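You operate a simulated robot arm through the tools that you are given. There is no shell and no other tool.

You run a simulated robot arm. Do the job below in one go: nothing can be reset, and whatever is moved stays where it is left.

## Task
Unblock the basin: run water to the line, plunge the waste free, let it drain.
Fine: tap off; the cup over the waste, five strokes or more; put the plunger back and watch the water go. Set down upright: basin plunger.
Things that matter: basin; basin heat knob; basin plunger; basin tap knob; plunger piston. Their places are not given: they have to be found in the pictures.

The check looks at the end state, three seconds after you hand in, the way a careful person would. Anything else that was tipped, shoved, dropped, spilled or broken makes it a failure.

## Robot
A 6-joint arm with a fingered hand, fixed in place. Base frame: the origin is at the foot of the arm, x ahead of it, y to its left, z up. Units: cm, degrees, N and s.
With the tool pointing down near the work surface it reaches from about 14 to 76 cm from the base axis. Its first joint turns from -115.0 to 115.0 degrees. Payload 4 kg.
The tool frame sits at the grasp point between the pads (the TCP): z along the fingers, y along the line on which they close. The tips reach 2.6 cm beyond it. The gripper opens to 16.4 cm. The gripper's body begins 7.3 cm behind the TCP. The gripper is a hand of 5 fingers: y runs from the thumb to the fingers, the wrist lies at [0, 0, -23.9] in the tool frame, and closing takes about 1.5 s.
Orientation is that of the tool frame in the base frame, as a unit quaternion [w, x, y, z]. With the fingers straight down and closing along the base's y, the tool's x points along the base's -x, its y along +y and its z along -z.

## Interface
- The arm moves only by the tool drive_tool. Its argument "motion" is a list of rows, each a list of 6 numbers: the shift along the tool's x, y, z in cm, then the turn, a rotation vector about the tool's x, y, z in degrees. In form: [[dx, dy, dz, ax, ay, az], ...]. A call has 1 to 20 rows; each row is the pose to reach, as a shift and turn from the pose commanded when the call began, along the tool's axes at that moment. "fingers" is the finger opening in cm, from 0 to 16.4, set as the call begins (left out, the last holds). Each row takes 0.2 s and may step no farther than 5 cm and 8.6 degrees from the row before; otherwise, or with a gripper value out of range, the whole call is refused. A pose out of reach is approached as far as the arm can. The call stops where the force on the tool passes 40 N (or 10 N more than at its start, if that is more) or the arm is blocked; 0.2 s more then pass. The fingers move at their own pace (about 4.5 cm/s each) and stop on an object; they squeeze with about 27 N. The grip force told is the motor's: it shows also when the fingers shut on nothing. Time passes only in rows, and 0.2 s behind the last, so rows that repeat a pose let the fingers close. The reply holds the time, the measured pose of the TCP, the force on the tool along the base axes, the opening and the grip force, in the units named above and with some noise, with the torque about the TCP (base axes, N m) and any sound that the robot's microphone picked up.
- Cameras (640 x 400 px; columns grow to the right, rows downward): "scene" is fixed at [21.32, 51.52, 154.95]; the picture's right is [-0.93, -0.36, 0.00], its down [-0.16, 0.42, -0.89] and it looks along [0.32, -0.83, -0.45] (base axes); focal length 356 px, centre (320, 200). "wrist" rides on the gripper at [5, -7, -9.3] in the tool frame; the picture's right is [0.81, 0.59, 0.00], its down [-0.43, 0.60, -0.68] and it looks along [-0.40, 0.55, 0.74] (tool axes); focal length 270 px, centre (320, 200).
- grab_frame(camera): a new picture of that camera. The clock stands still meanwhile.
- slide_trunk(by): slides the trunk up (or, below 0, down) by that many cm; the arm rides with it, the base frame stays. It gives what a move gives, with no picture.
- preshape(shape): the hand has 5 fingers and takes this shape, open, in about a second: jaw (thumb against the fingers, like two jaws); tri (thumb and two fingers); tip (a fingertip pinch); poke (one finger out to press); point (the index stretched); flat (the hand flat); cup (the hand cupped); fist (a fist). The gripper value then closes the fingers along that shape, each until it touches; the sizes above hold for jaw. It gives what a move gives, with no picture.
- point_at(camera, pixels): for up to 12 pixels [column, row] of the newest picture of that camera ("zoom" is the newest enlarged one), the place [x, y, z] in the base frame of the surface seen there, good to about 0.3 cm, but the place of the scene camera against the robot may be out by one fixed shift of up to 2.5 cm in any direction. The clock stands still meanwhile.
- close_up(camera, box): a new picture of the part [left, top, right, bottom] of that camera's present view, enlarged. The clock stands still meanwhile.
- close_job(): hands the job in; it is judged then, once.

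Unless the task says otherwise, let go and move clear before handing in.

The tools are called after ">>>" as name(argument=value, ...) on one line, values as JSON. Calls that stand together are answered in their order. drive_tool: Moves the arm, as the interface text tells. Its arguments: {"type":"object","properties":{"motion":{"type":"array"},"fingers":{"type":"number"}},"required":["motion"]} The other tools are called the same way: slide_trunk (by) slides the trunk up or down; preshape (shape) gives the hand a shape; grab_frame (camera) takes a picture; point_at (camera, pixels) gives the place of the surface under pixels of a picture; close_up (camera, box) takes an enlarged picture of a part of a camera's view; close_job () hands the job in.

At the start:

```text
time_s: 0.0
eef_pos: [23.43, -46.21, 122.85]
ee_rot: [0.001, 0.0, 1.0, 0.0]
ft_force: [0.1, 0.2, -0.1]
ft_torque: [-0.02, 0.0, -0.02]
gripper_width: 16.38
finger_force: 0.1
shape: jaw
trunk travel left (down, up): [-85.0, 14.0]
```

scene: 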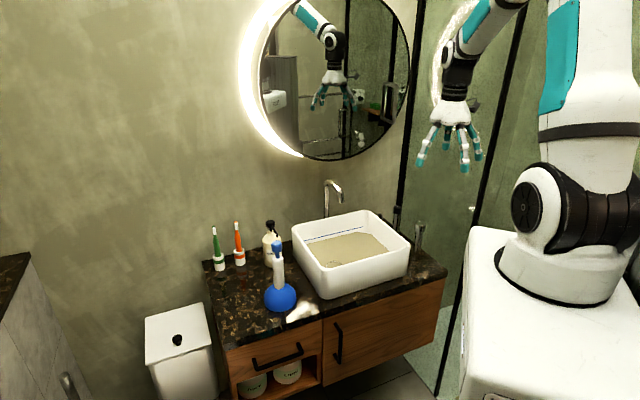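
wrist: 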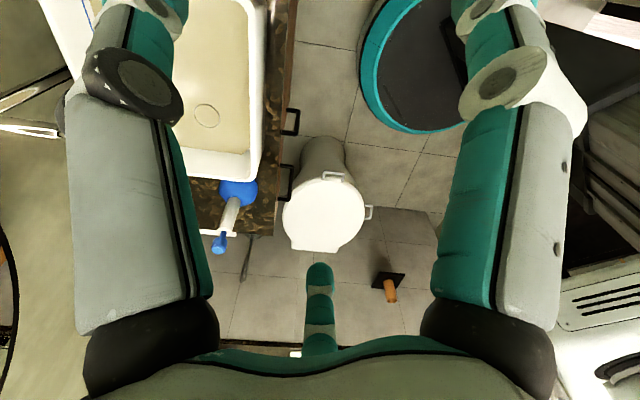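

The scene picture shows the white basin around (350,250), the tap near (333,195), and the blue plunger at (280,280). I'll take enlarged pictures to find the knobs and the water line.

>>> close_up(camera="scene", box=[200, 160, 460, 330])

>>> close_up(camera="scene", box=[280, 170, 440, 270])

>>> grab_frame(camera="wrist")

```text
2.35 times, centred on (330, 245) of scene
```

zoom: 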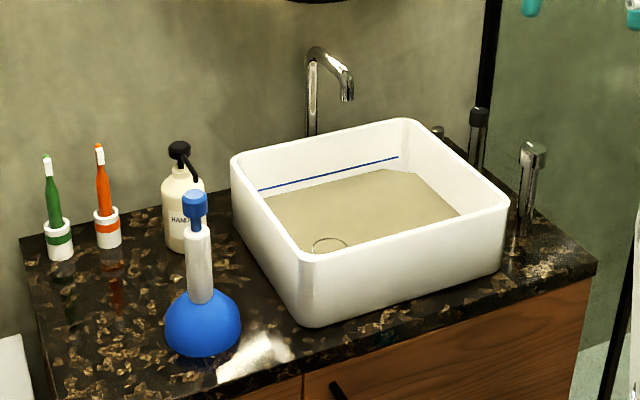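

```text
4.00 times, centred on (360, 220) of scene
```

zoom: 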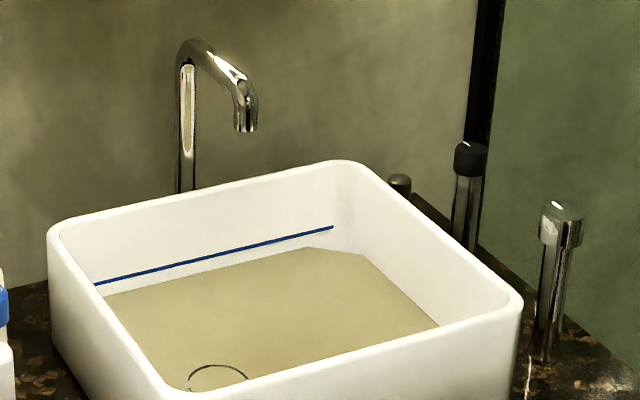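

```text
taken
```

wrist: 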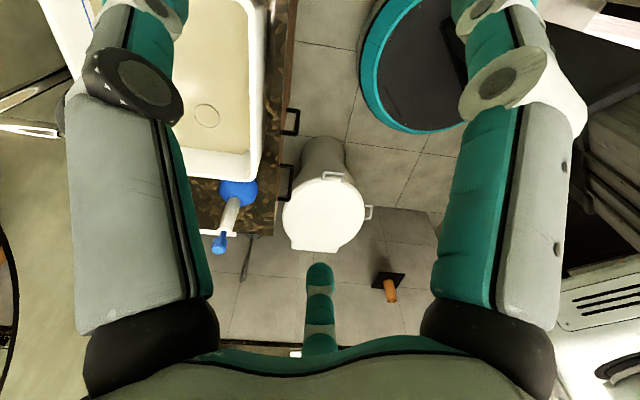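

The close-ups show two pillar knobs on the right of the basin (black cap and chrome cap), plus a short stub. I'll measure places in the pictures.

>>> point_at(camera="zoom", pixels=[[470, 148], [466, 235], [562, 210], [545, 355], [399, 180], [245, 128], [186, 60], [185, 185], [218, 380], [215, 248], [60, 232], [335, 165]])

>>> point_at(camera="wrist", pixels=[[207, 115], [240, 190], [230, 215], [218, 244], [245, 178], [255, 10], [190, 172], [266, 200], [215, 30]])

>>> close_up(camera="scene", box=[370, 190, 450, 270])

>>> close_up(camera="scene", box=[240, 220, 340, 330])

```text
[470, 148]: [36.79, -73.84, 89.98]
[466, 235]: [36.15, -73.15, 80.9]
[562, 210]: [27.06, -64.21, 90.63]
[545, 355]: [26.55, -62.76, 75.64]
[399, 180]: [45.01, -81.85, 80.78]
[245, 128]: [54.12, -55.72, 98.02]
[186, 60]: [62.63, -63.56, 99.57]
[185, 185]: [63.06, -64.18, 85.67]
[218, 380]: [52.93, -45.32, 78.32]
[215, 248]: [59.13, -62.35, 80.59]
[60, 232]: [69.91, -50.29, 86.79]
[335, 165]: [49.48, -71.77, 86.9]
```

```text
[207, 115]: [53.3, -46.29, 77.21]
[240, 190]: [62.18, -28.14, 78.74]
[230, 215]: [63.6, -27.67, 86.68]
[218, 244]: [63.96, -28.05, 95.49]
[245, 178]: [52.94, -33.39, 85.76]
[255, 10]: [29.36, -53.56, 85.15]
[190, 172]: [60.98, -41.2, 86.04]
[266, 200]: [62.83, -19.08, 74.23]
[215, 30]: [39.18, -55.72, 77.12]
```

```text
5.00 times, centred on (410, 230) of scene
```

zoom: 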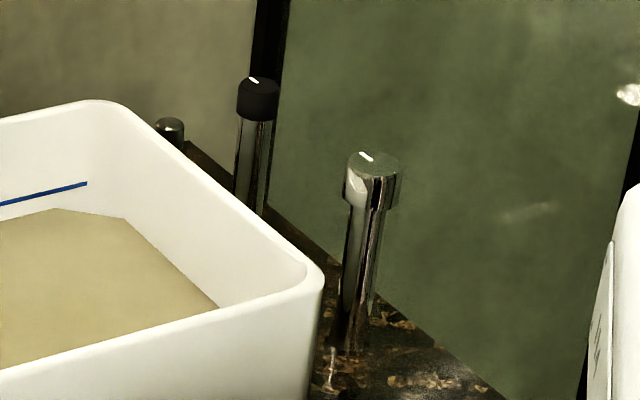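

```text
3.64 times, centred on (290, 275) of scene
```

zoom: 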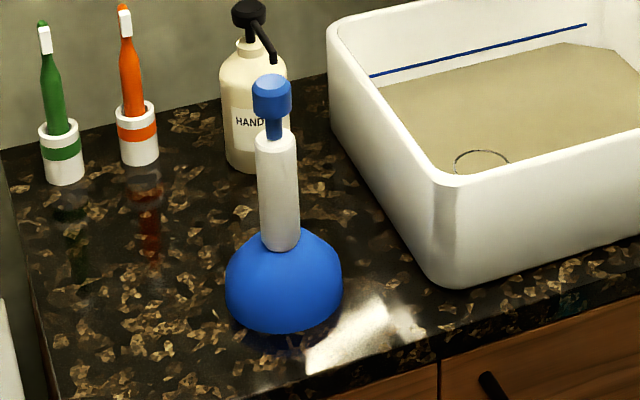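

The plunger is a blue cup, a white tube and a blue piston head at zoom (272,90). I'll measure it against the wrist camera's values to get the scene shift.

>>> point_at(camera="zoom", pixels=[[272, 85], [272, 110], [275, 128], [277, 140], [278, 190], [280, 240], [284, 330], [228, 285], [341, 285], [482, 153], [482, 165], [257, 190]])

>>> close_up(camera="wrist", box=[160, 80, 310, 270])

```text
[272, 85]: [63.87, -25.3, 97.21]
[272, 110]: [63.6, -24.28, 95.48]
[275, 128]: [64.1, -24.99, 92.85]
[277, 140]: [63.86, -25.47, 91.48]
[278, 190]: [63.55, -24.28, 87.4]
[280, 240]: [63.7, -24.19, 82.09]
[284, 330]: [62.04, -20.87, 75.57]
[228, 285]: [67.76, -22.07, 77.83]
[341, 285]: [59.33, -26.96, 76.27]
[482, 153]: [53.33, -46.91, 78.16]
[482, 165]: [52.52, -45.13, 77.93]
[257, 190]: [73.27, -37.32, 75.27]
```

```text
2.11 times, centred on (235, 175) of wrist
```

zoom: 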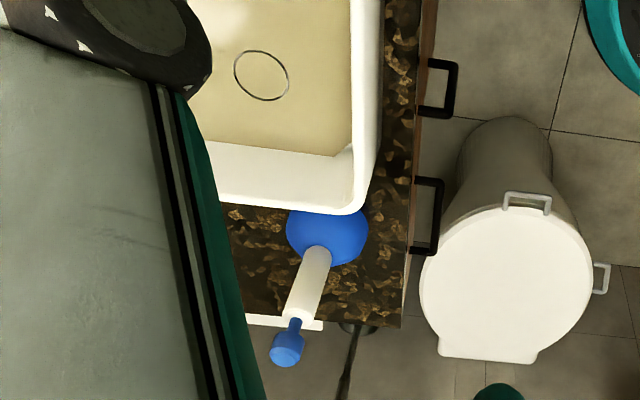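

The scene shift is roughly (+0.4, −1.2, −1.1) by comparison with the wrist camera. I'll check the shower glass position near the knobs before turning the hand there.

>>> close_up(camera="scene", box=[360, 170, 480, 300])

>>> point_at(camera="scene", pixels=[[420, 150], [450, 200], [460, 120], [433, 270], [445, 270], [400, 150], [480, 150], [410, 190], [332, 182], [325, 186], [341, 190], [420, 223]])

```text
3.08 times, centred on (420, 235) of scene
```

zoom: 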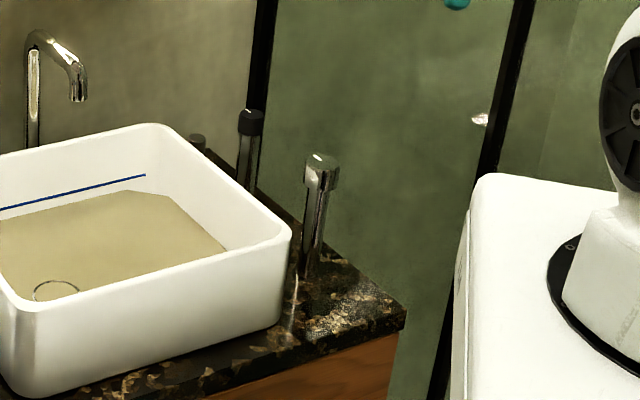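

```text
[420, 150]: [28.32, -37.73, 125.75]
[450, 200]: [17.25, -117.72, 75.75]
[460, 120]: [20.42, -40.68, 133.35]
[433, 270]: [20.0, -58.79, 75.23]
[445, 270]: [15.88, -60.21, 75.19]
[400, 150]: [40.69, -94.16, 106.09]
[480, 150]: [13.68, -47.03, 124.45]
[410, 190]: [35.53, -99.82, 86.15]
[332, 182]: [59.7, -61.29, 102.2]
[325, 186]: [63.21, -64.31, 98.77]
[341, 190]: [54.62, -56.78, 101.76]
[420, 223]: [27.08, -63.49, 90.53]
```

I'll locate the glass frame posts to know which plane to keep clear of.

>>> point_at(camera="zoom", pixels=[[507, 70], [490, 150], [447, 310], [265, 60], [262, 90], [400, 320], [330, 250], [300, 100], [250, 122], [320, 165], [198, 140], [480, 118]])

```text
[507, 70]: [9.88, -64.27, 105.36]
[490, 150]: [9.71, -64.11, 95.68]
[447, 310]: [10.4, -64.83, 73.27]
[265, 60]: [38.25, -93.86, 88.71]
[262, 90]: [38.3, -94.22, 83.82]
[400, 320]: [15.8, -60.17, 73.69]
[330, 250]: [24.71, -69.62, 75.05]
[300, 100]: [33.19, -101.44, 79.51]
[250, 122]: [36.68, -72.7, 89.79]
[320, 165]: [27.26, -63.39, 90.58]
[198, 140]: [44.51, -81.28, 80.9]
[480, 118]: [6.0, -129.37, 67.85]
```

The glass plane runs along (0.69, −0.72), about 12 cm beyond the knobs, so I should grip the knobs along that direction. I'll yaw the hand 135° so that the wrist camera also looks that way.

>>> drive_tool(motion=[[0, 0, 0, 0, 0, 8.5], [0, 0, 0, 0, 0, 17], [0, 0, 0, 0, 0, 25.5], [0, 0, 0, 0, 0, 34], [0, 0, 0, 0, 0, 42.5], [0, 0, 0, 0, 0, 51], [0, 0, 0, 0, 0, 59.5], [0, 0, 0, 0, 0, 68], [0, 0, 0, 0, 0, 76.5], [0, 0, 0, 0, 0, 85], [0, 0, 0, 0, 0, 93.5], [0, 0, 0, 0, 0, 102], [0, 0, 0, 0, 0, 110.5], [0, 0, 0, 0, 0, 119], [0, 0, 0, 0, 0, 127.5], [0, 0, 0, 0, 0, 135]])

>>> grab_frame(camera="wrist")

>>> grab_frame(camera="scene")

```text
time_s: 3.4
eef_pos: [23.47, -46.27, 122.78]
ee_rot: [0.0, 0.924, 0.382, 0.0]
ft_force: [0.1, 0.2, -0.1]
ft_torque: [0.01, 0.04, -0.04]
gripper_width: 16.4
finger_force: 0.0
shape: jaw
trunk travel left (down, up): [-85.0, 14.0]
```

```text
taken
```

wrist: 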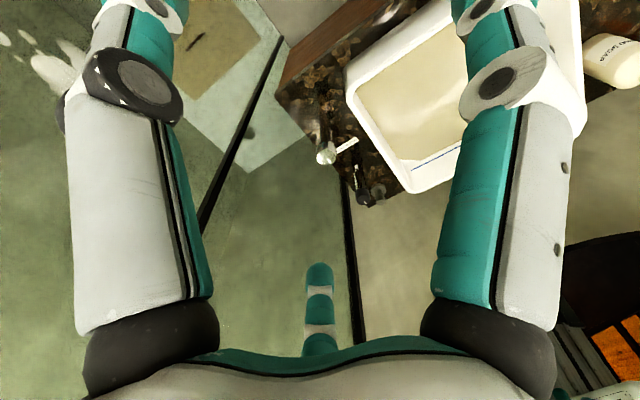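

```text
taken
```

scene: 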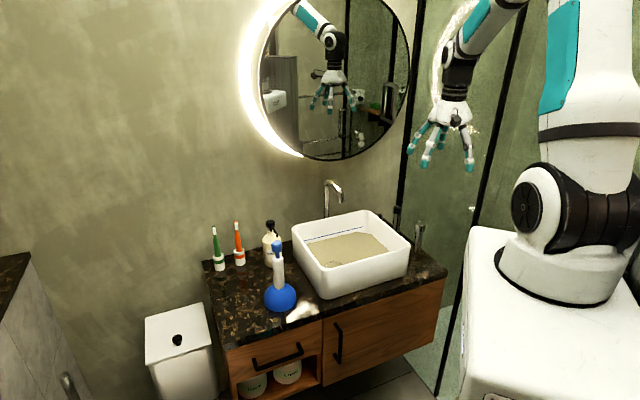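

The wrist view now shows both knobs at about (325,153) and (360,190). I'll enlarge and measure them.

>>> close_up(camera="wrist", box=[280, 110, 440, 220])

>>> point_at(camera="wrist", pixels=[[325, 153], [362, 196], [350, 144], [355, 175], [415, 190], [372, 120], [348, 90], [300, 110], [440, 165], [385, 190]])

```text
3.64 times, centred on (360, 165) of wrist
```

zoom: 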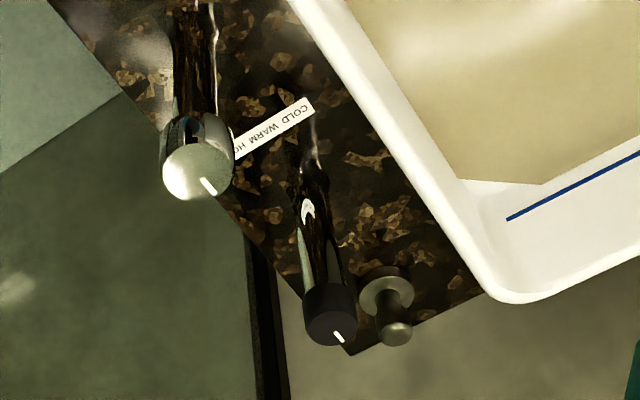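

```text
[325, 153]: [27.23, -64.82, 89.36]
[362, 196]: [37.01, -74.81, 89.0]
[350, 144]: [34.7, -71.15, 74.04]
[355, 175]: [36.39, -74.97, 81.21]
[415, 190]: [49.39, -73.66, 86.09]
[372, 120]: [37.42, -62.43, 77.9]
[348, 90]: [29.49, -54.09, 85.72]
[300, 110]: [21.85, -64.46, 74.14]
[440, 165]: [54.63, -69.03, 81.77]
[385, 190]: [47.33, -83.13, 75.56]
```

The label "COLD WARM HOT" lies by the black knob's pillar, so black is the heat knob and the chrome one at (27.2, −64.8, 89.4) is the tap knob. I'll move above the chrome knob with a smaller opening.

>>> drive_tool(motion=[[-1.5, 2.26, 3.26, 0, 0, 0], [-3.0, 4.52, 6.5, 0, 0, 0], [-4.5, 6.8, 9.8, 0, 0, 0], [-6.0, 9.0, 13.0, 0, 0, 0], [-7.5, 11.3, 16.3, 0, 0, 0], [-9.0, 13.6, 19.5, 0, 0, 0], [-10.54, 15.81, 22.8, 0, 0, 0]], fingers=9)

>>> grab_frame(camera="wrist")

>>> grab_frame(camera="scene")

```text
time_s: 5.0
eef_pos: [27.28, -64.94, 99.94]
ee_rot: [0.0, 0.924, 0.383, 0.0]
ft_force: [-0.5, 0.0, -0.3]
ft_torque: [-0.01, 0.06, 0.01]
gripper_width: 9.07
finger_force: 0.1
shape: jaw
trunk travel left (down, up): [-85.0, 14.0]
```

```text
taken
```

wrist: 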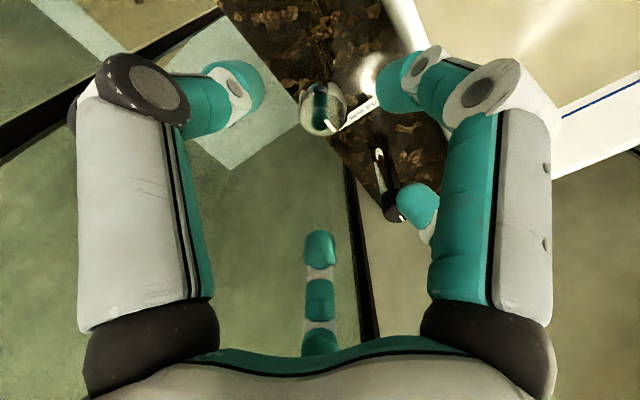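

```text
taken
```

scene: 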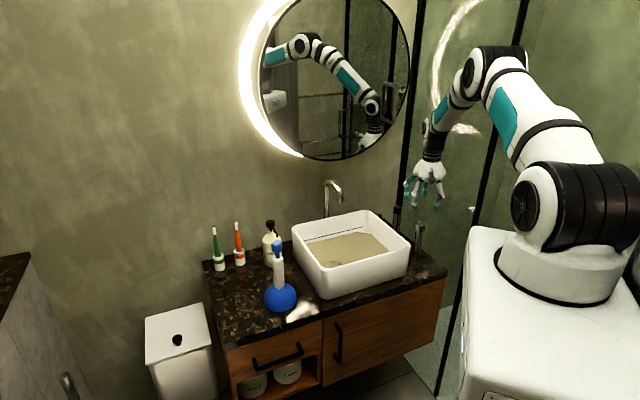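

The hand is above the knob; the knob top is at wrist pixel (325,110). I'll refine its place before descending.

>>> point_at(camera="wrist", pixels=[[322, 118], [308, 115], [338, 100], [332, 126], [318, 130], [312, 125], [400, 215]])

>>> close_up(camera="wrist", box=[270, 50, 430, 230])

```text
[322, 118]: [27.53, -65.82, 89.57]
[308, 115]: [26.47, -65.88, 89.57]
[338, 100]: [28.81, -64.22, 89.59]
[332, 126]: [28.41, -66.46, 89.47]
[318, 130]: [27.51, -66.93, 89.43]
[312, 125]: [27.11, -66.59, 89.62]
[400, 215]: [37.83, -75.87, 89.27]
```

```text
2.22 times, centred on (350, 140) of wrist
```

zoom: 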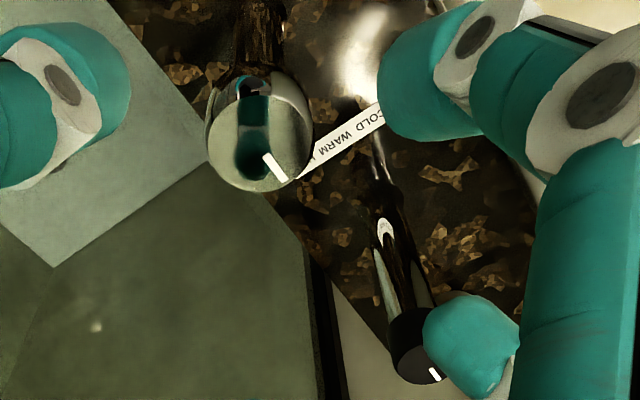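

The tap knob's top centre is about (27.55, −65.4, 89.6). I'll descend and close on it.

>>> drive_tool(motion=[[-0.1, 0.48, 4, 0, 0, 0], [-0.1, 0.48, 8, 0, 0, 0], [-0.1, 0.48, 11, 0, 0, 0], [-0.1, 0.48, 12, 0, 0, 0]])

>>> grab_frame(camera="wrist")

>>> close_up(camera="scene", box=[360, 150, 480, 260])

```text
time_s: 6.0
eef_pos: [27.57, -65.08, 88.11]
ee_rot: [0.0, 0.924, 0.383, 0.001]
ft_force: [0.3, -0.5, -0.3]
ft_torque: [0.0, -0.01, 0.0]
gripper_width: 9.05
finger_force: 0.0
shape: jaw
trunk travel left (down, up): [-85.0, 14.0]
```

```text
taken
```

wrist: 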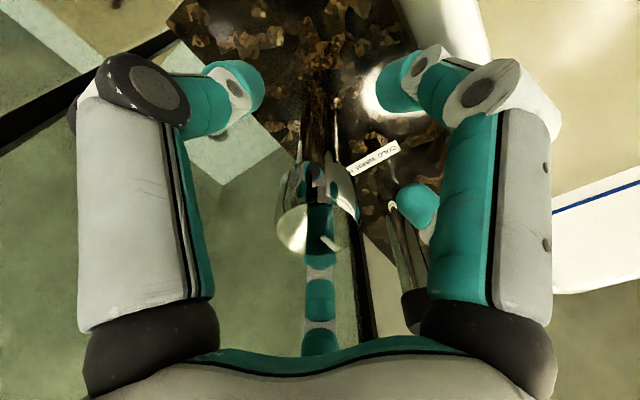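

```text
3.64 times, centred on (420, 205) of scene
```

zoom: 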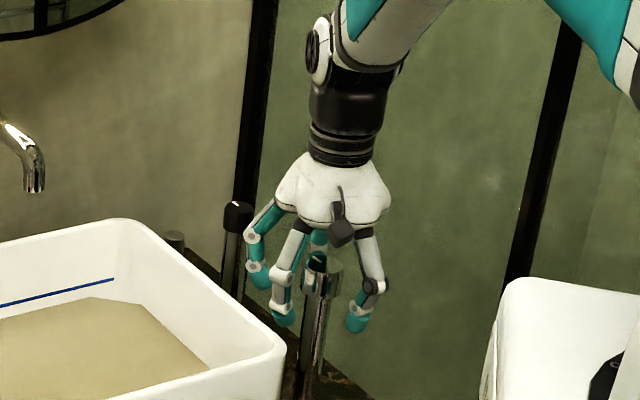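

The knob sits between thumb and fingers (wrist pixel (320,225)). I'll close on it.

>>> drive_tool(motion=[[0, 0, 0, 0, 0, 0], [0, 0, 0, 0, 0, 0], [0, 0, 0, 0, 0, 0], [0, 0, 0, 0, 0, 0], [0, 0, 0, 0, 0, 0], [0, 0, 0, 0, 0, 0], [0, 0, 0, 0, 0, 0]], fingers=2.5)

>>> grab_frame(camera="wrist")

>>> close_up(camera="scene", box=[300, 150, 460, 270])

```text
time_s: 7.6
eef_pos: [27.52, -65.15, 87.5]
ee_rot: [-0.004, 0.924, 0.383, 0.0]
ft_force: [-3.1, -0.7, -33.0]
ft_torque: [-0.19, 0.04, 0.01]
gripper_width: 2.3
finger_force: 26.7
shape: jaw
trunk travel left (down, up): [-85.0, 14.0]
```

```text
taken
```

wrist: 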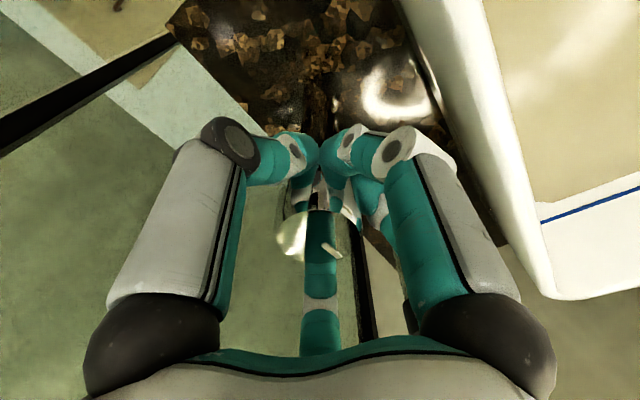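

```text
3.33 times, centred on (380, 210) of scene
```

zoom: 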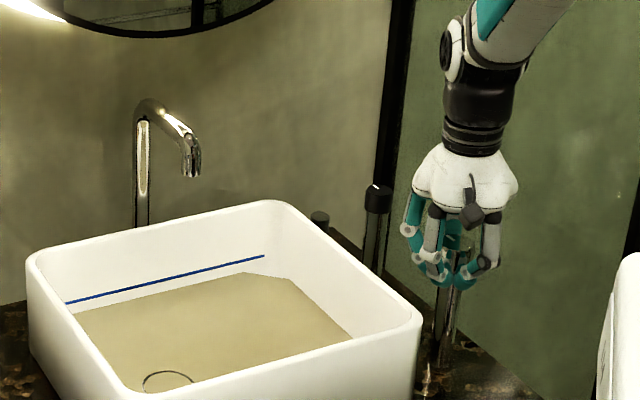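

The force of −33 N and width 2.3 cm say I have pinched the thin stem under the cap. I'll open, rise 1.6 cm and grip the cap itself.

>>> drive_tool(motion=[[0, 0, 0, 0, 0, 0], [0, 0, 0, 0, 0, 0], [0, 0, 0, 0, 0, 0], [0, 0, -0.8, 0, 0, 0], [0, 0.15, -1.6, 0, 0, 0], [0, 0.15, -1.6, 0, 0, 0]], fingers=7)

>>> drive_tool(motion=[[0, 0, 0, 0, 0, 0], [0, 0, 0, 0, 0, 0], [0, 0, 0, 0, 0, 0], [0, 0, 0, 0, 0, 0], [0, 0, 0, 0, 0, 0]], fingers=3)

>>> grab_frame(camera="wrist")

>>> close_up(camera="scene", box=[300, 150, 460, 270])

```text
time_s: 9.0
eef_pos: [27.58, -65.45, 89.64]
ee_rot: [0.0, 0.924, 0.383, 0.0]
ft_force: [-0.4, -0.8, -0.4]
ft_torque: [0.02, -0.02, 0.03]
gripper_width: 6.96
finger_force: 0.1
shape: jaw
trunk travel left (down, up): [-85.0, 14.0]
```

```text
time_s: 10.2
eef_pos: [27.62, -65.33, 89.58]
ee_rot: [0.0, 0.924, 0.383, 0.0]
ft_force: [-1.3, -1.3, -3.8]
ft_torque: [-0.06, 0.06, 0.02]
gripper_width: 3.1
finger_force: 27.3
shape: jaw
trunk travel left (down, up): [-85.0, 14.0]
```

```text
taken
```

wrist: 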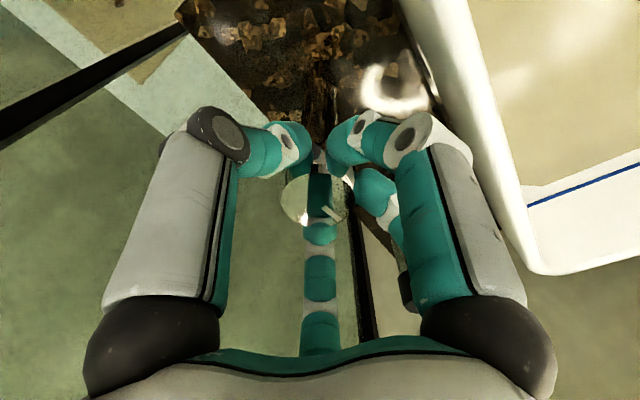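

```text
3.33 times, centred on (380, 210) of scene
```

zoom: 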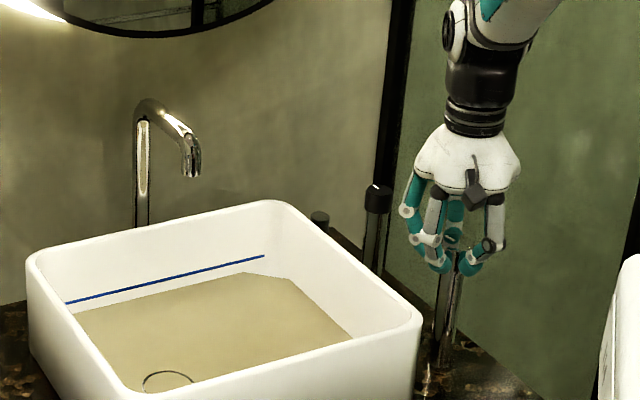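

I'm on the cap at width 3.1. I'll squeeze further and try a 25° counter-clockwise turn (seen from above) and look for water.

>>> drive_tool(motion=[[0, 0, 0, 0, 0, 0], [0, 0, 0, 0, 0, 0], [0, 0, 0, 0, 0, -8], [0, 0, 0, 0, 0, -16], [0, 0, 0, 0, 0, -24], [0, 0, 0, 0, 0, -24]], fingers=1.5)

>>> grab_frame(camera="wrist")

>>> close_up(camera="scene", box=[300, 150, 460, 270])

```text
time_s: 11.6
eef_pos: [27.44, -65.41, 89.59]
ee_rot: [-0.001, 0.823, 0.567, 0.001]
ft_force: [-2.1, -0.1, -5.9]
ft_torque: [-0.02, 0.09, -0.02]
gripper_width: 3.07
finger_force: 26.9
shape: jaw
trunk travel left (down, up): [-85.0, 14.0]
```

```text
taken
```

wrist: 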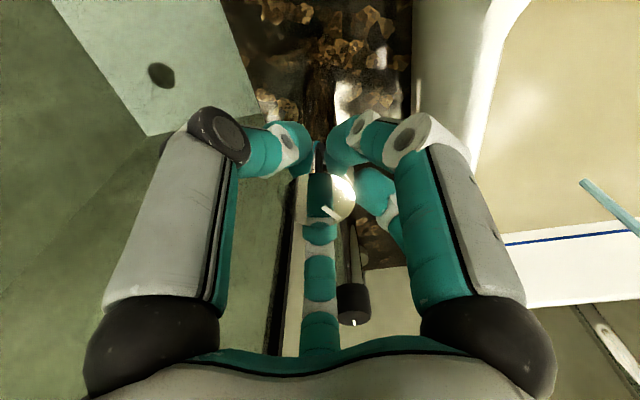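

```text
3.33 times, centred on (380, 210) of scene
```

zoom: 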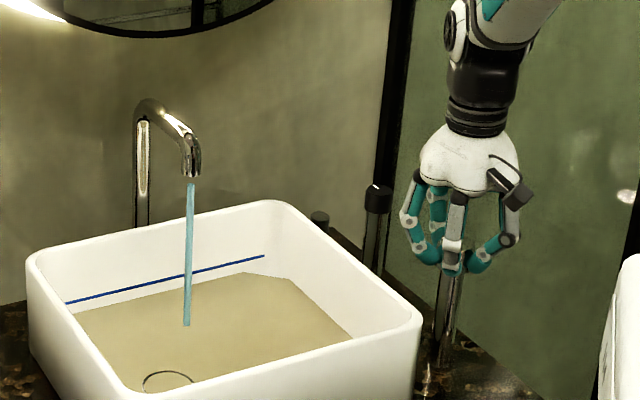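

Water is running (stream at zoom (188,260)), so counter-clockwise opens the tap. I'll hold and watch the level rise.

>>> drive_tool(motion=[[0, 0, 0, 0, 0, 0], [0, 0, 0, 0, 0, 0], [0, 0, 0, 0, 0, 0], [0, 0, 0, 0, 0, 0], [0, 0, 0, 0, 0, 0], [0, 0, 0, 0, 0, 0], [0, 0, 0, 0, 0, 0], [0, 0, 0, 0, 0, 0], [0, 0, 0, 0, 0, 0], [0, 0, 0, 0, 0, 0], [0, 0, 0, 0, 0, 0], [0, 0, 0, 0, 0, 0], [0, 0, 0, 0, 0, 0], [0, 0, 0, 0, 0, 0], [0, 0, 0, 0, 0, 0]])

>>> close_up(camera="scene", box=[290, 190, 420, 290])

>>> grab_frame(camera="wrist")

```text
time_s: 14.8
eef_pos: [27.43, -65.48, 89.55]
ee_rot: [-0.001, 0.824, 0.566, 0.0]
ft_force: [-4.4, 2.1, -9.9]
ft_torque: [0.01, 0.13, -0.05]
gripper_width: 3.07
finger_force: 26.6
shape: jaw
trunk travel left (down, up): [-85.0, 14.0]
```

```text
4.00 times, centred on (355, 240) of scene
```

zoom: 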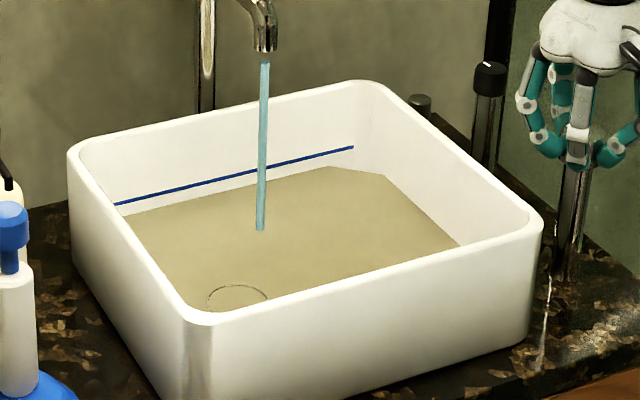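

```text
taken
```

wrist: 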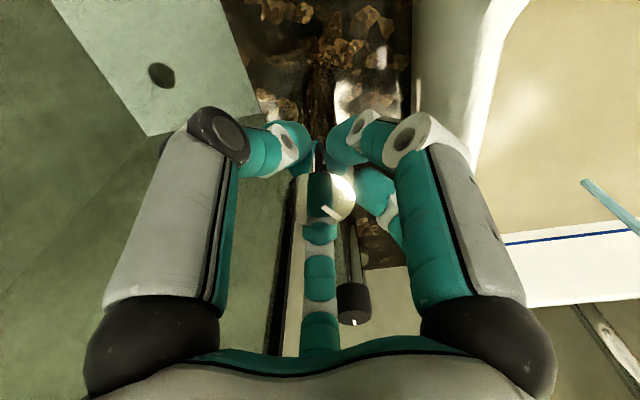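

The level rises slowly (far corner near zoom (330,166), line at (353,148)). I'll open the tap by another 40° and measure how fast it rises.

>>> drive_tool(motion=[[0, 0, 0, 0, 0, -8], [0, 0, 0, 0, 0, -16], [0, 0, 0, 0, 0, -24], [0, 0, 0, 0, 0, -32], [0, 0, 0, 0, 0, -40], [0, 0, 0, 0, 0, -40], [0, 0, 0, 0, 0, -40], [0, 0, 0, 0, 0, -40], [0, 0, 0, 0, 0, -40], [0, 0, 0, 0, 0, -40]])

>>> close_up(camera="scene", box=[290, 190, 420, 290])

>>> point_at(camera="zoom", pixels=[[320, 200], [230, 250], [400, 230], [300, 230], [200, 240], [353, 149], [200, 184]])

>>> grab_frame(camera="wrist")

```text
time_s: 17.0
eef_pos: [27.51, -65.57, 89.55]
ee_rot: [0.0, 0.581, 0.814, 0.0]
ft_force: [-12.8, -5.8, -9.8]
ft_torque: [-0.2, 0.36, -0.06]
gripper_width: 3.06
finger_force: 27.2
shape: jaw
trunk travel left (down, up): [-85.0, 14.0]
```

```text
4.00 times, centred on (355, 240) of scene
```

zoom: 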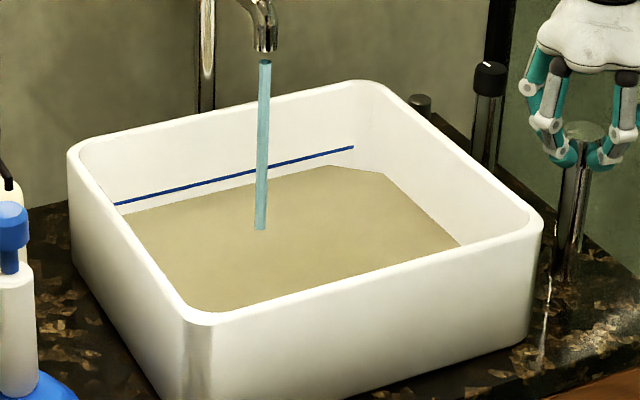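

```text
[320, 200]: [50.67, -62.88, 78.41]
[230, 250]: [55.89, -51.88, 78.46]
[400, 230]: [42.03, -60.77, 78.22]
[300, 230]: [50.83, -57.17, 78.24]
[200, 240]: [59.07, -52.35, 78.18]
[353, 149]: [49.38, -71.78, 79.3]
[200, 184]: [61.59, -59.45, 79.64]
```

```text
taken
```

wrist: 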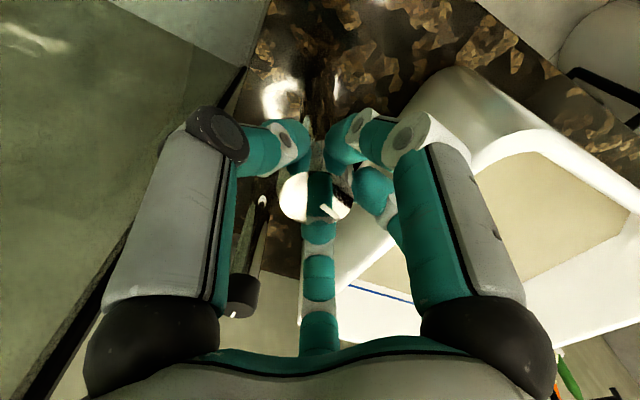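

The stream is thicker and the water (scene z ≈78.3) covers the drain; the line is at scene z ≈79.5. I'll keep running for 3 s and take a tighter close-up of the line.

>>> drive_tool(motion=[[0, 0, 0, 0, 0, 0], [0, 0, 0, 0, 0, 0], [0, 0, 0, 0, 0, 0], [0, 0, 0, 0, 0, 0], [0, 0, 0, 0, 0, 0], [0, 0, 0, 0, 0, 0], [0, 0, 0, 0, 0, 0], [0, 0, 0, 0, 0, 0], [0, 0, 0, 0, 0, 0], [0, 0, 0, 0, 0, 0], [0, 0, 0, 0, 0, 0], [0, 0, 0, 0, 0, 0], [0, 0, 0, 0, 0, 0], [0, 0, 0, 0, 0, 0]])

>>> close_up(camera="scene", box=[310, 220, 390, 270])

>>> point_at(camera="zoom", pixels=[[320, 200], [230, 250], [400, 230], [300, 250], [200, 240], [400, 200]])

```text
time_s: 20.0
eef_pos: [27.54, -65.48, 89.58]
ee_rot: [0.001, 0.581, 0.814, 0.001]
ft_force: [-13.7, -7.6, -7.1]
ft_torque: [-0.21, 0.38, -0.06]
gripper_width: 3.06
finger_force: 27.8
shape: jaw
trunk travel left (down, up): [-85.0, 14.0]
```

```text
8.00 times, centred on (350, 245) of scene
```

zoom: 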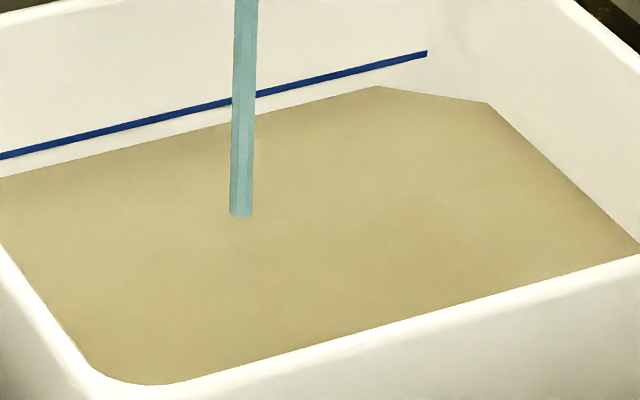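

```text
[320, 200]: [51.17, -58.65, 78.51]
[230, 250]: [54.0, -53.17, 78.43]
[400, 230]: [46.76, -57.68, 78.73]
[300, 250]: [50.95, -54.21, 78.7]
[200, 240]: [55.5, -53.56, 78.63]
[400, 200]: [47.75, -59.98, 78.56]
```

The gap at zoom x=100 is about 21 px (≈0.95 cm). I'll run 4 s more and check.

>>> drive_tool(motion=[[0, 0, 0, 0, 0, 0], [0, 0, 0, 0, 0, 0], [0, 0, 0, 0, 0, 0], [0, 0, 0, 0, 0, 0], [0, 0, 0, 0, 0, 0], [0, 0, 0, 0, 0, 0], [0, 0, 0, 0, 0, 0], [0, 0, 0, 0, 0, 0], [0, 0, 0, 0, 0, 0], [0, 0, 0, 0, 0, 0], [0, 0, 0, 0, 0, 0], [0, 0, 0, 0, 0, 0], [0, 0, 0, 0, 0, 0], [0, 0, 0, 0, 0, 0], [0, 0, 0, 0, 0, 0], [0, 0, 0, 0, 0, 0], [0, 0, 0, 0, 0, 0], [0, 0, 0, 0, 0, 0], [0, 0, 0, 0, 0, 0]])

>>> close_up(camera="scene", box=[310, 220, 390, 270])

```text
time_s: 24.0
eef_pos: [27.44, -65.45, 89.6]
ee_rot: [0.001, 0.581, 0.814, 0.001]
ft_force: [-14.0, -7.7, -7.6]
ft_torque: [-0.23, 0.34, -0.05]
gripper_width: 3.06
finger_force: 27.3
shape: jaw
trunk travel left (down, up): [-85.0, 14.0]
```

```text
8.00 times, centred on (350, 245) of scene
```

zoom: 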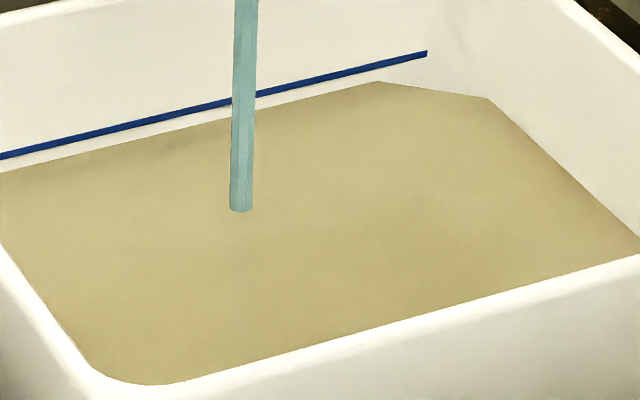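

The water edge rises about 1.2 zoom px/s with ~15 px to go. I'll run 8 s more in two calls.

>>> drive_tool(motion=[[0, 0, 0, 0, 0, 0], [0, 0, 0, 0, 0, 0], [0, 0, 0, 0, 0, 0], [0, 0, 0, 0, 0, 0], [0, 0, 0, 0, 0, 0], [0, 0, 0, 0, 0, 0], [0, 0, 0, 0, 0, 0], [0, 0, 0, 0, 0, 0], [0, 0, 0, 0, 0, 0], [0, 0, 0, 0, 0, 0], [0, 0, 0, 0, 0, 0], [0, 0, 0, 0, 0, 0], [0, 0, 0, 0, 0, 0], [0, 0, 0, 0, 0, 0], [0, 0, 0, 0, 0, 0], [0, 0, 0, 0, 0, 0], [0, 0, 0, 0, 0, 0], [0, 0, 0, 0, 0, 0], [0, 0, 0, 0, 0, 0], [0, 0, 0, 0, 0, 0]])

>>> drive_tool(motion=[[0, 0, 0, 0, 0, 0], [0, 0, 0, 0, 0, 0], [0, 0, 0, 0, 0, 0], [0, 0, 0, 0, 0, 0], [0, 0, 0, 0, 0, 0], [0, 0, 0, 0, 0, 0], [0, 0, 0, 0, 0, 0], [0, 0, 0, 0, 0, 0], [0, 0, 0, 0, 0, 0], [0, 0, 0, 0, 0, 0], [0, 0, 0, 0, 0, 0], [0, 0, 0, 0, 0, 0], [0, 0, 0, 0, 0, 0], [0, 0, 0, 0, 0, 0], [0, 0, 0, 0, 0, 0]])

>>> close_up(camera="scene", box=[310, 220, 390, 270])

```text
time_s: 28.2
eef_pos: [27.38, -65.46, 89.47]
ee_rot: [0.001, 0.58, 0.814, 0.0]
ft_force: [-13.2, -7.2, -6.5]
ft_torque: [-0.25, 0.34, -0.04]
gripper_width: 3.12
finger_force: 26.7
shape: jaw
trunk travel left (down, up): [-85.0, 14.0]
```

```text
time_s: 31.4
eef_pos: [27.5, -65.49, 89.67]
ee_rot: [0.0, 0.581, 0.814, 0.001]
ft_force: [-11.6, -8.2, -6.9]
ft_torque: [-0.22, 0.33, -0.05]
gripper_width: 3.08
finger_force: 26.9
shape: jaw
trunk travel left (down, up): [-85.0, 14.0]
```

```text
8.00 times, centred on (350, 245) of scene
```

zoom: 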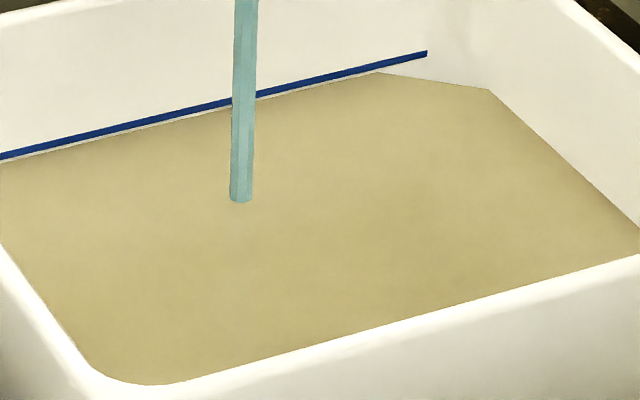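

The water is just under the line (corner at (378,72), line centre ≈65), so about 5 s remain. I'll run 3.4 s more, check, then close.

>>> drive_tool(motion=[[0, 0, 0, 0, 0, 0], [0, 0, 0, 0, 0, 0], [0, 0, 0, 0, 0, 0], [0, 0, 0, 0, 0, 0], [0, 0, 0, 0, 0, 0], [0, 0, 0, 0, 0, 0], [0, 0, 0, 0, 0, 0], [0, 0, 0, 0, 0, 0], [0, 0, 0, 0, 0, 0], [0, 0, 0, 0, 0, 0], [0, 0, 0, 0, 0, 0], [0, 0, 0, 0, 0, 0], [0, 0, 0, 0, 0, 0], [0, 0, 0, 0, 0, 0], [0, 0, 0, 0, 0, 0], [0, 0, 0, 0, 0, 0]])

>>> close_up(camera="scene", box=[310, 220, 390, 270])

```text
time_s: 34.8
eef_pos: [27.31, -65.52, 89.5]
ee_rot: [0.001, 0.58, 0.814, 0.001]
ft_force: [-12.8, -8.0, -6.3]
ft_torque: [-0.21, 0.32, -0.05]
gripper_width: 3.09
finger_force: 27.4
shape: jaw
trunk travel left (down, up): [-85.0, 14.0]
```

```text
8.00 times, centred on (350, 245) of scene
```

zoom: 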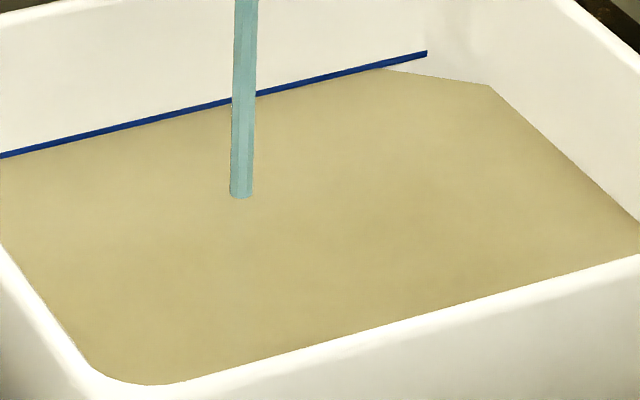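

The water has reached the lower edge of the line. I'll close the tap by turning back clockwise 64°.

>>> drive_tool(motion=[[0, 0, 0, 0, 0, 8], [0, 0, 0, 0, 0, 16], [0, 0, 0, 0, 0, 24], [0, 0, 0, 0, 0, 32], [0, 0, 0, 0, 0, 40], [0, 0, 0, 0, 0, 48], [0, 0, 0, 0, 0, 56], [0, 0, 0, 0, 0, 64], [0, 0, 0, 0, 0, 66], [0, 0, 0, 0, 0, 66]])

>>> close_up(camera="scene", box=[310, 190, 406, 250])

>>> grab_frame(camera="wrist")

```text
time_s: 37.0
eef_pos: [27.54, -65.4, 89.69]
ee_rot: [0.0, 0.93, 0.367, 0.0]
ft_force: [7.3, -2.0, -1.5]
ft_torque: [-0.06, -0.13, 0.0]
gripper_width: 3.06
finger_force: 26.9
shape: jaw
trunk travel left (down, up): [-85.0, 14.0]
```

```text
6.67 times, centred on (358, 220) of scene
```

zoom: 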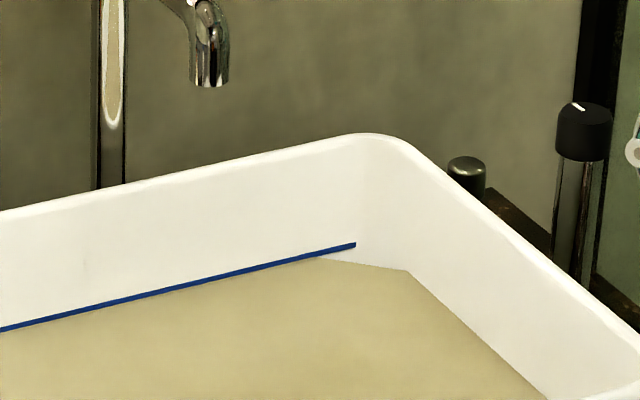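

```text
taken
```

wrist: 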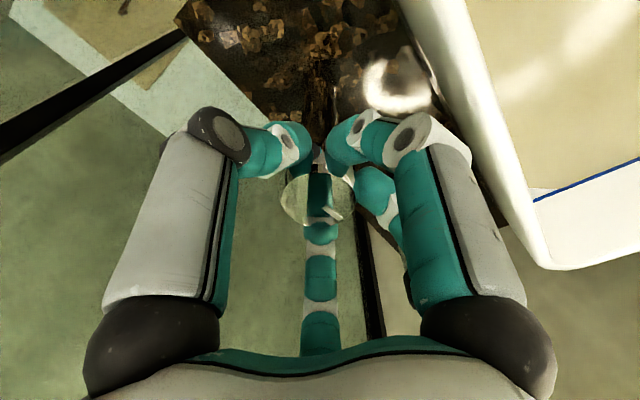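

The tap is off (no stream at zoom (209,90)), with the water ~0.15 cm below the line's centre. I'll give one short extra run to bring it exactly to the line, then close again.

>>> drive_tool(motion=[[0, 0, 0, 0, 0, -8], [0, 0, 0, 0, 0, -16], [0, 0, 0, 0, 0, -24], [0, 0, 0, 0, 0, -32], [0, 0, 0, 0, 0, -40], [0, 0, 0, 0, 0, -48], [0, 0, 0, 0, 0, -56], [0, 0, 0, 0, 0, -64], [0, 0, 0, 0, 0, -64], [0, 0, 0, 0, 0, -64], [0, 0, 0, 0, 0, -64], [0, 0, 0, 0, 0, -64], [0, 0, 0, 0, 0, -64]])

>>> drive_tool(motion=[[0, 0, 0, 0, 0, 8], [0, 0, 0, 0, 0, 16], [0, 0, 0, 0, 0, 24], [0, 0, 0, 0, 0, 32], [0, 0, 0, 0, 0, 40], [0, 0, 0, 0, 0, 48], [0, 0, 0, 0, 0, 56], [0, 0, 0, 0, 0, 64], [0, 0, 0, 0, 0, 67], [0, 0, 0, 0, 0, 67]])

>>> close_up(camera="scene", box=[310, 190, 406, 250])

>>> grab_frame(camera="wrist")

```text
time_s: 39.8
eef_pos: [27.28, -65.49, 89.62]
ee_rot: [0.0, 0.595, 0.804, 0.0]
ft_force: [-8.1, -7.6, -2.9]
ft_torque: [-0.14, 0.17, -0.02]
gripper_width: 3.03
finger_force: 27.0
shape: jaw
trunk travel left (down, up): [-85.0, 14.0]
```

```text
time_s: 42.0
eef_pos: [27.6, -65.4, 89.68]
ee_rot: [0.0, 0.94, 0.341, -0.001]
ft_force: [8.8, -0.9, -4.9]
ft_torque: [-0.04, -0.19, 0.01]
gripper_width: 3.03
finger_force: 27.3
shape: jaw
trunk travel left (down, up): [-85.0, 14.0]
```

```text
6.67 times, centred on (358, 220) of scene
```

zoom: 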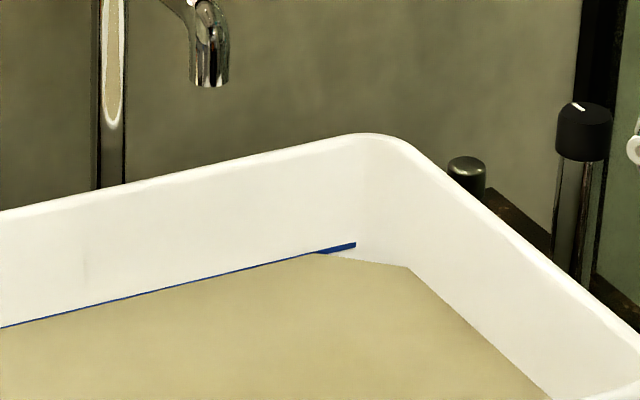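

```text
taken
```

wrist: 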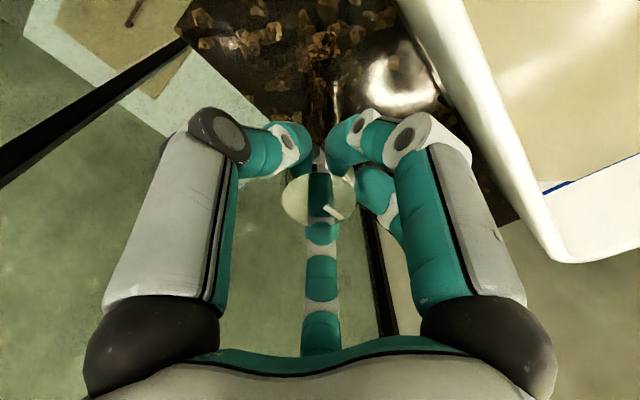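

The water is at the line now and the tap is off. I'll release the knob and rise.

>>> drive_tool(motion=[[0, 0, 0, 0, 0, 0], [0, 0, 0, 0, 0, 0], [0, 0, 0, 0, 0, 0], [0, 0, 0, 0, 0, 0], [0, 0, -3, 0, 0, 0], [0, 0, -7, 0, 0, 0], [0, 0, -11, 0, 0, 0], [0, 0, -15, 0, 0, 0], [0, 0, -19, 0, 0, 0], [0, 0, -23, 0, 0, 0]], fingers=8)

>>> grab_frame(camera="wrist")

>>> grab_frame(camera="scene")

>>> close_up(camera="wrist", box=[280, 60, 420, 200])

```text
time_s: 44.2
eef_pos: [27.34, -65.34, 112.61]
ee_rot: [0.0, 0.94, 0.342, 0.0]
ft_force: [-0.9, -0.3, -0.2]
ft_torque: [0.01, 0.0, 0.03]
gripper_width: 8.0
finger_force: 0.1
shape: jaw
trunk travel left (down, up): [-85.0, 14.0]
```

```text
taken
```

wrist: 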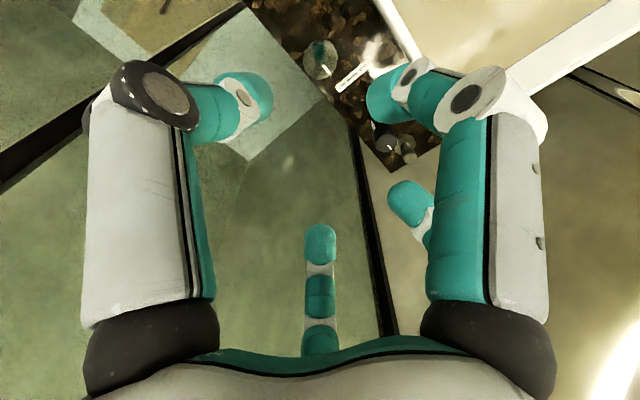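

```text
taken
```

scene: 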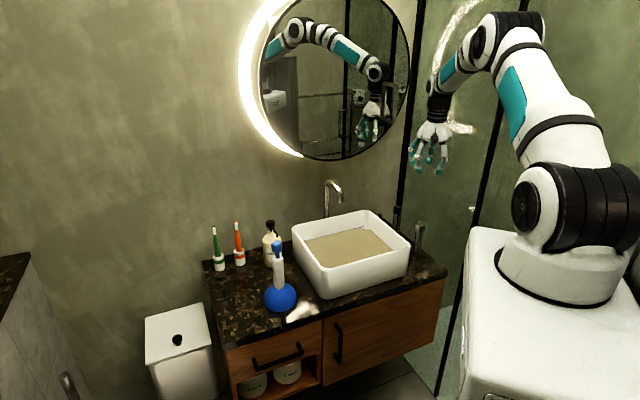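

```text
2.86 times, centred on (350, 130) of wrist
```

zoom: 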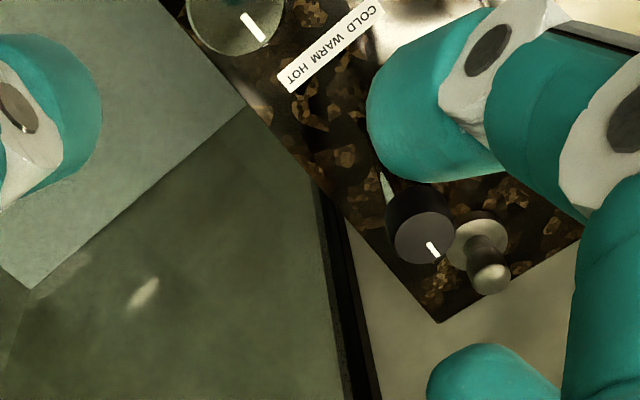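

The tap knob is clear and its mark is back where it began. I'll now swing over to the plunger, yawing the hand so the fingers close along the counter's length.

>>> drive_tool(motion=[[4.1, -0.43, 0, 0, 0, -7.23], [8.2, -0.86, 0, 0, 0, -14.46], [12.3, -1.29, 0, 0, 0, -21.7], [16.4, -1.72, 0, 0, 0, -28.9], [20.5, -2.15, 0, 0, 0, -36.2], [24.6, -2.58, 0, 0, 0, -43.4], [28.7, -3.0, 0, 0, 0, -50.6], [32.8, -3.44, 0, 0, 0, -57.8], [36.9, -3.87, 0, 0, 0, -65.1], [41.0, -4.3, 0, 0, 0, -72.3], [45.1, -4.73, 0, 0, 0, -79.5], [49.2, -5.16, 0, 0, 0, -86.8], [53.3, -5.6, 0, 0, 0, -94]])

>>> grab_frame(camera="wrist")

>>> grab_frame(camera="scene")

```text
time_s: 47.0
eef_pos: [64.86, -26.65, 112.7]
ee_rot: [0.0, 0.39, 0.921, 0.0]
ft_force: [0.0, 0.1, -0.9]
ft_torque: [-0.03, 0.01, -0.01]
gripper_width: 7.97
finger_force: 0.0
shape: jaw
trunk travel left (down, up): [-85.0, 14.0]
```

```text
taken
```

wrist: 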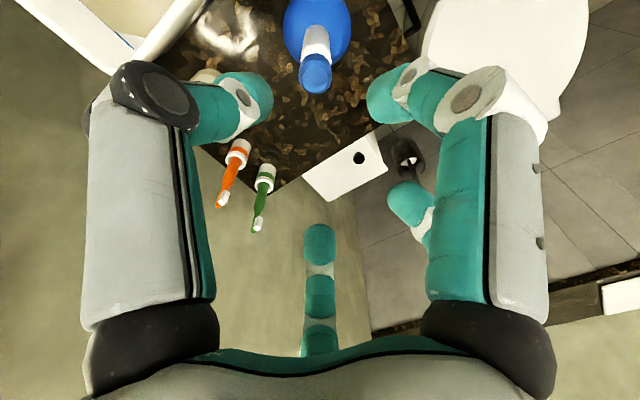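

```text
taken
```

scene: 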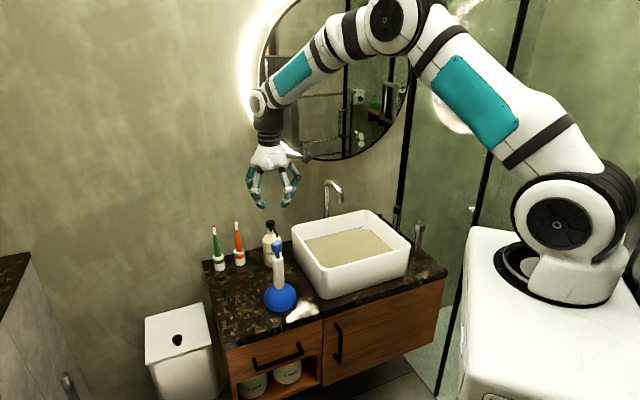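

The plunger's piston head is at wrist pixel (316,73). I'll measure it and its tube.

>>> close_up(camera="wrist", box=[260, 0, 380, 110])

>>> point_at(camera="wrist", pixels=[[316, 78], [316, 84], [303, 78], [329, 76], [316, 70], [318, 56], [316, 45], [318, 35], [285, 35], [348, 32], [210, 75], [262, 225]])

```text
3.64 times, centred on (320, 55) of wrist
```

zoom: 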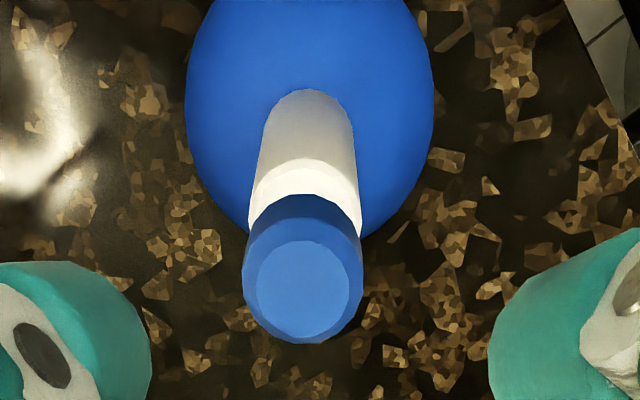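

```text
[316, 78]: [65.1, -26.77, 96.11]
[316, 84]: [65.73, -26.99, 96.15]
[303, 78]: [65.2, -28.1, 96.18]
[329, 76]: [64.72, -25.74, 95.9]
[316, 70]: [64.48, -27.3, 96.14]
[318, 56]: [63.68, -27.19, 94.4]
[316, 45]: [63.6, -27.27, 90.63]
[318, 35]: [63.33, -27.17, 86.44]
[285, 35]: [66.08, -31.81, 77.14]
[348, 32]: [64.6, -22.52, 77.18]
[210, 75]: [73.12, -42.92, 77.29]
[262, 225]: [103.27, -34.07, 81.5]
```

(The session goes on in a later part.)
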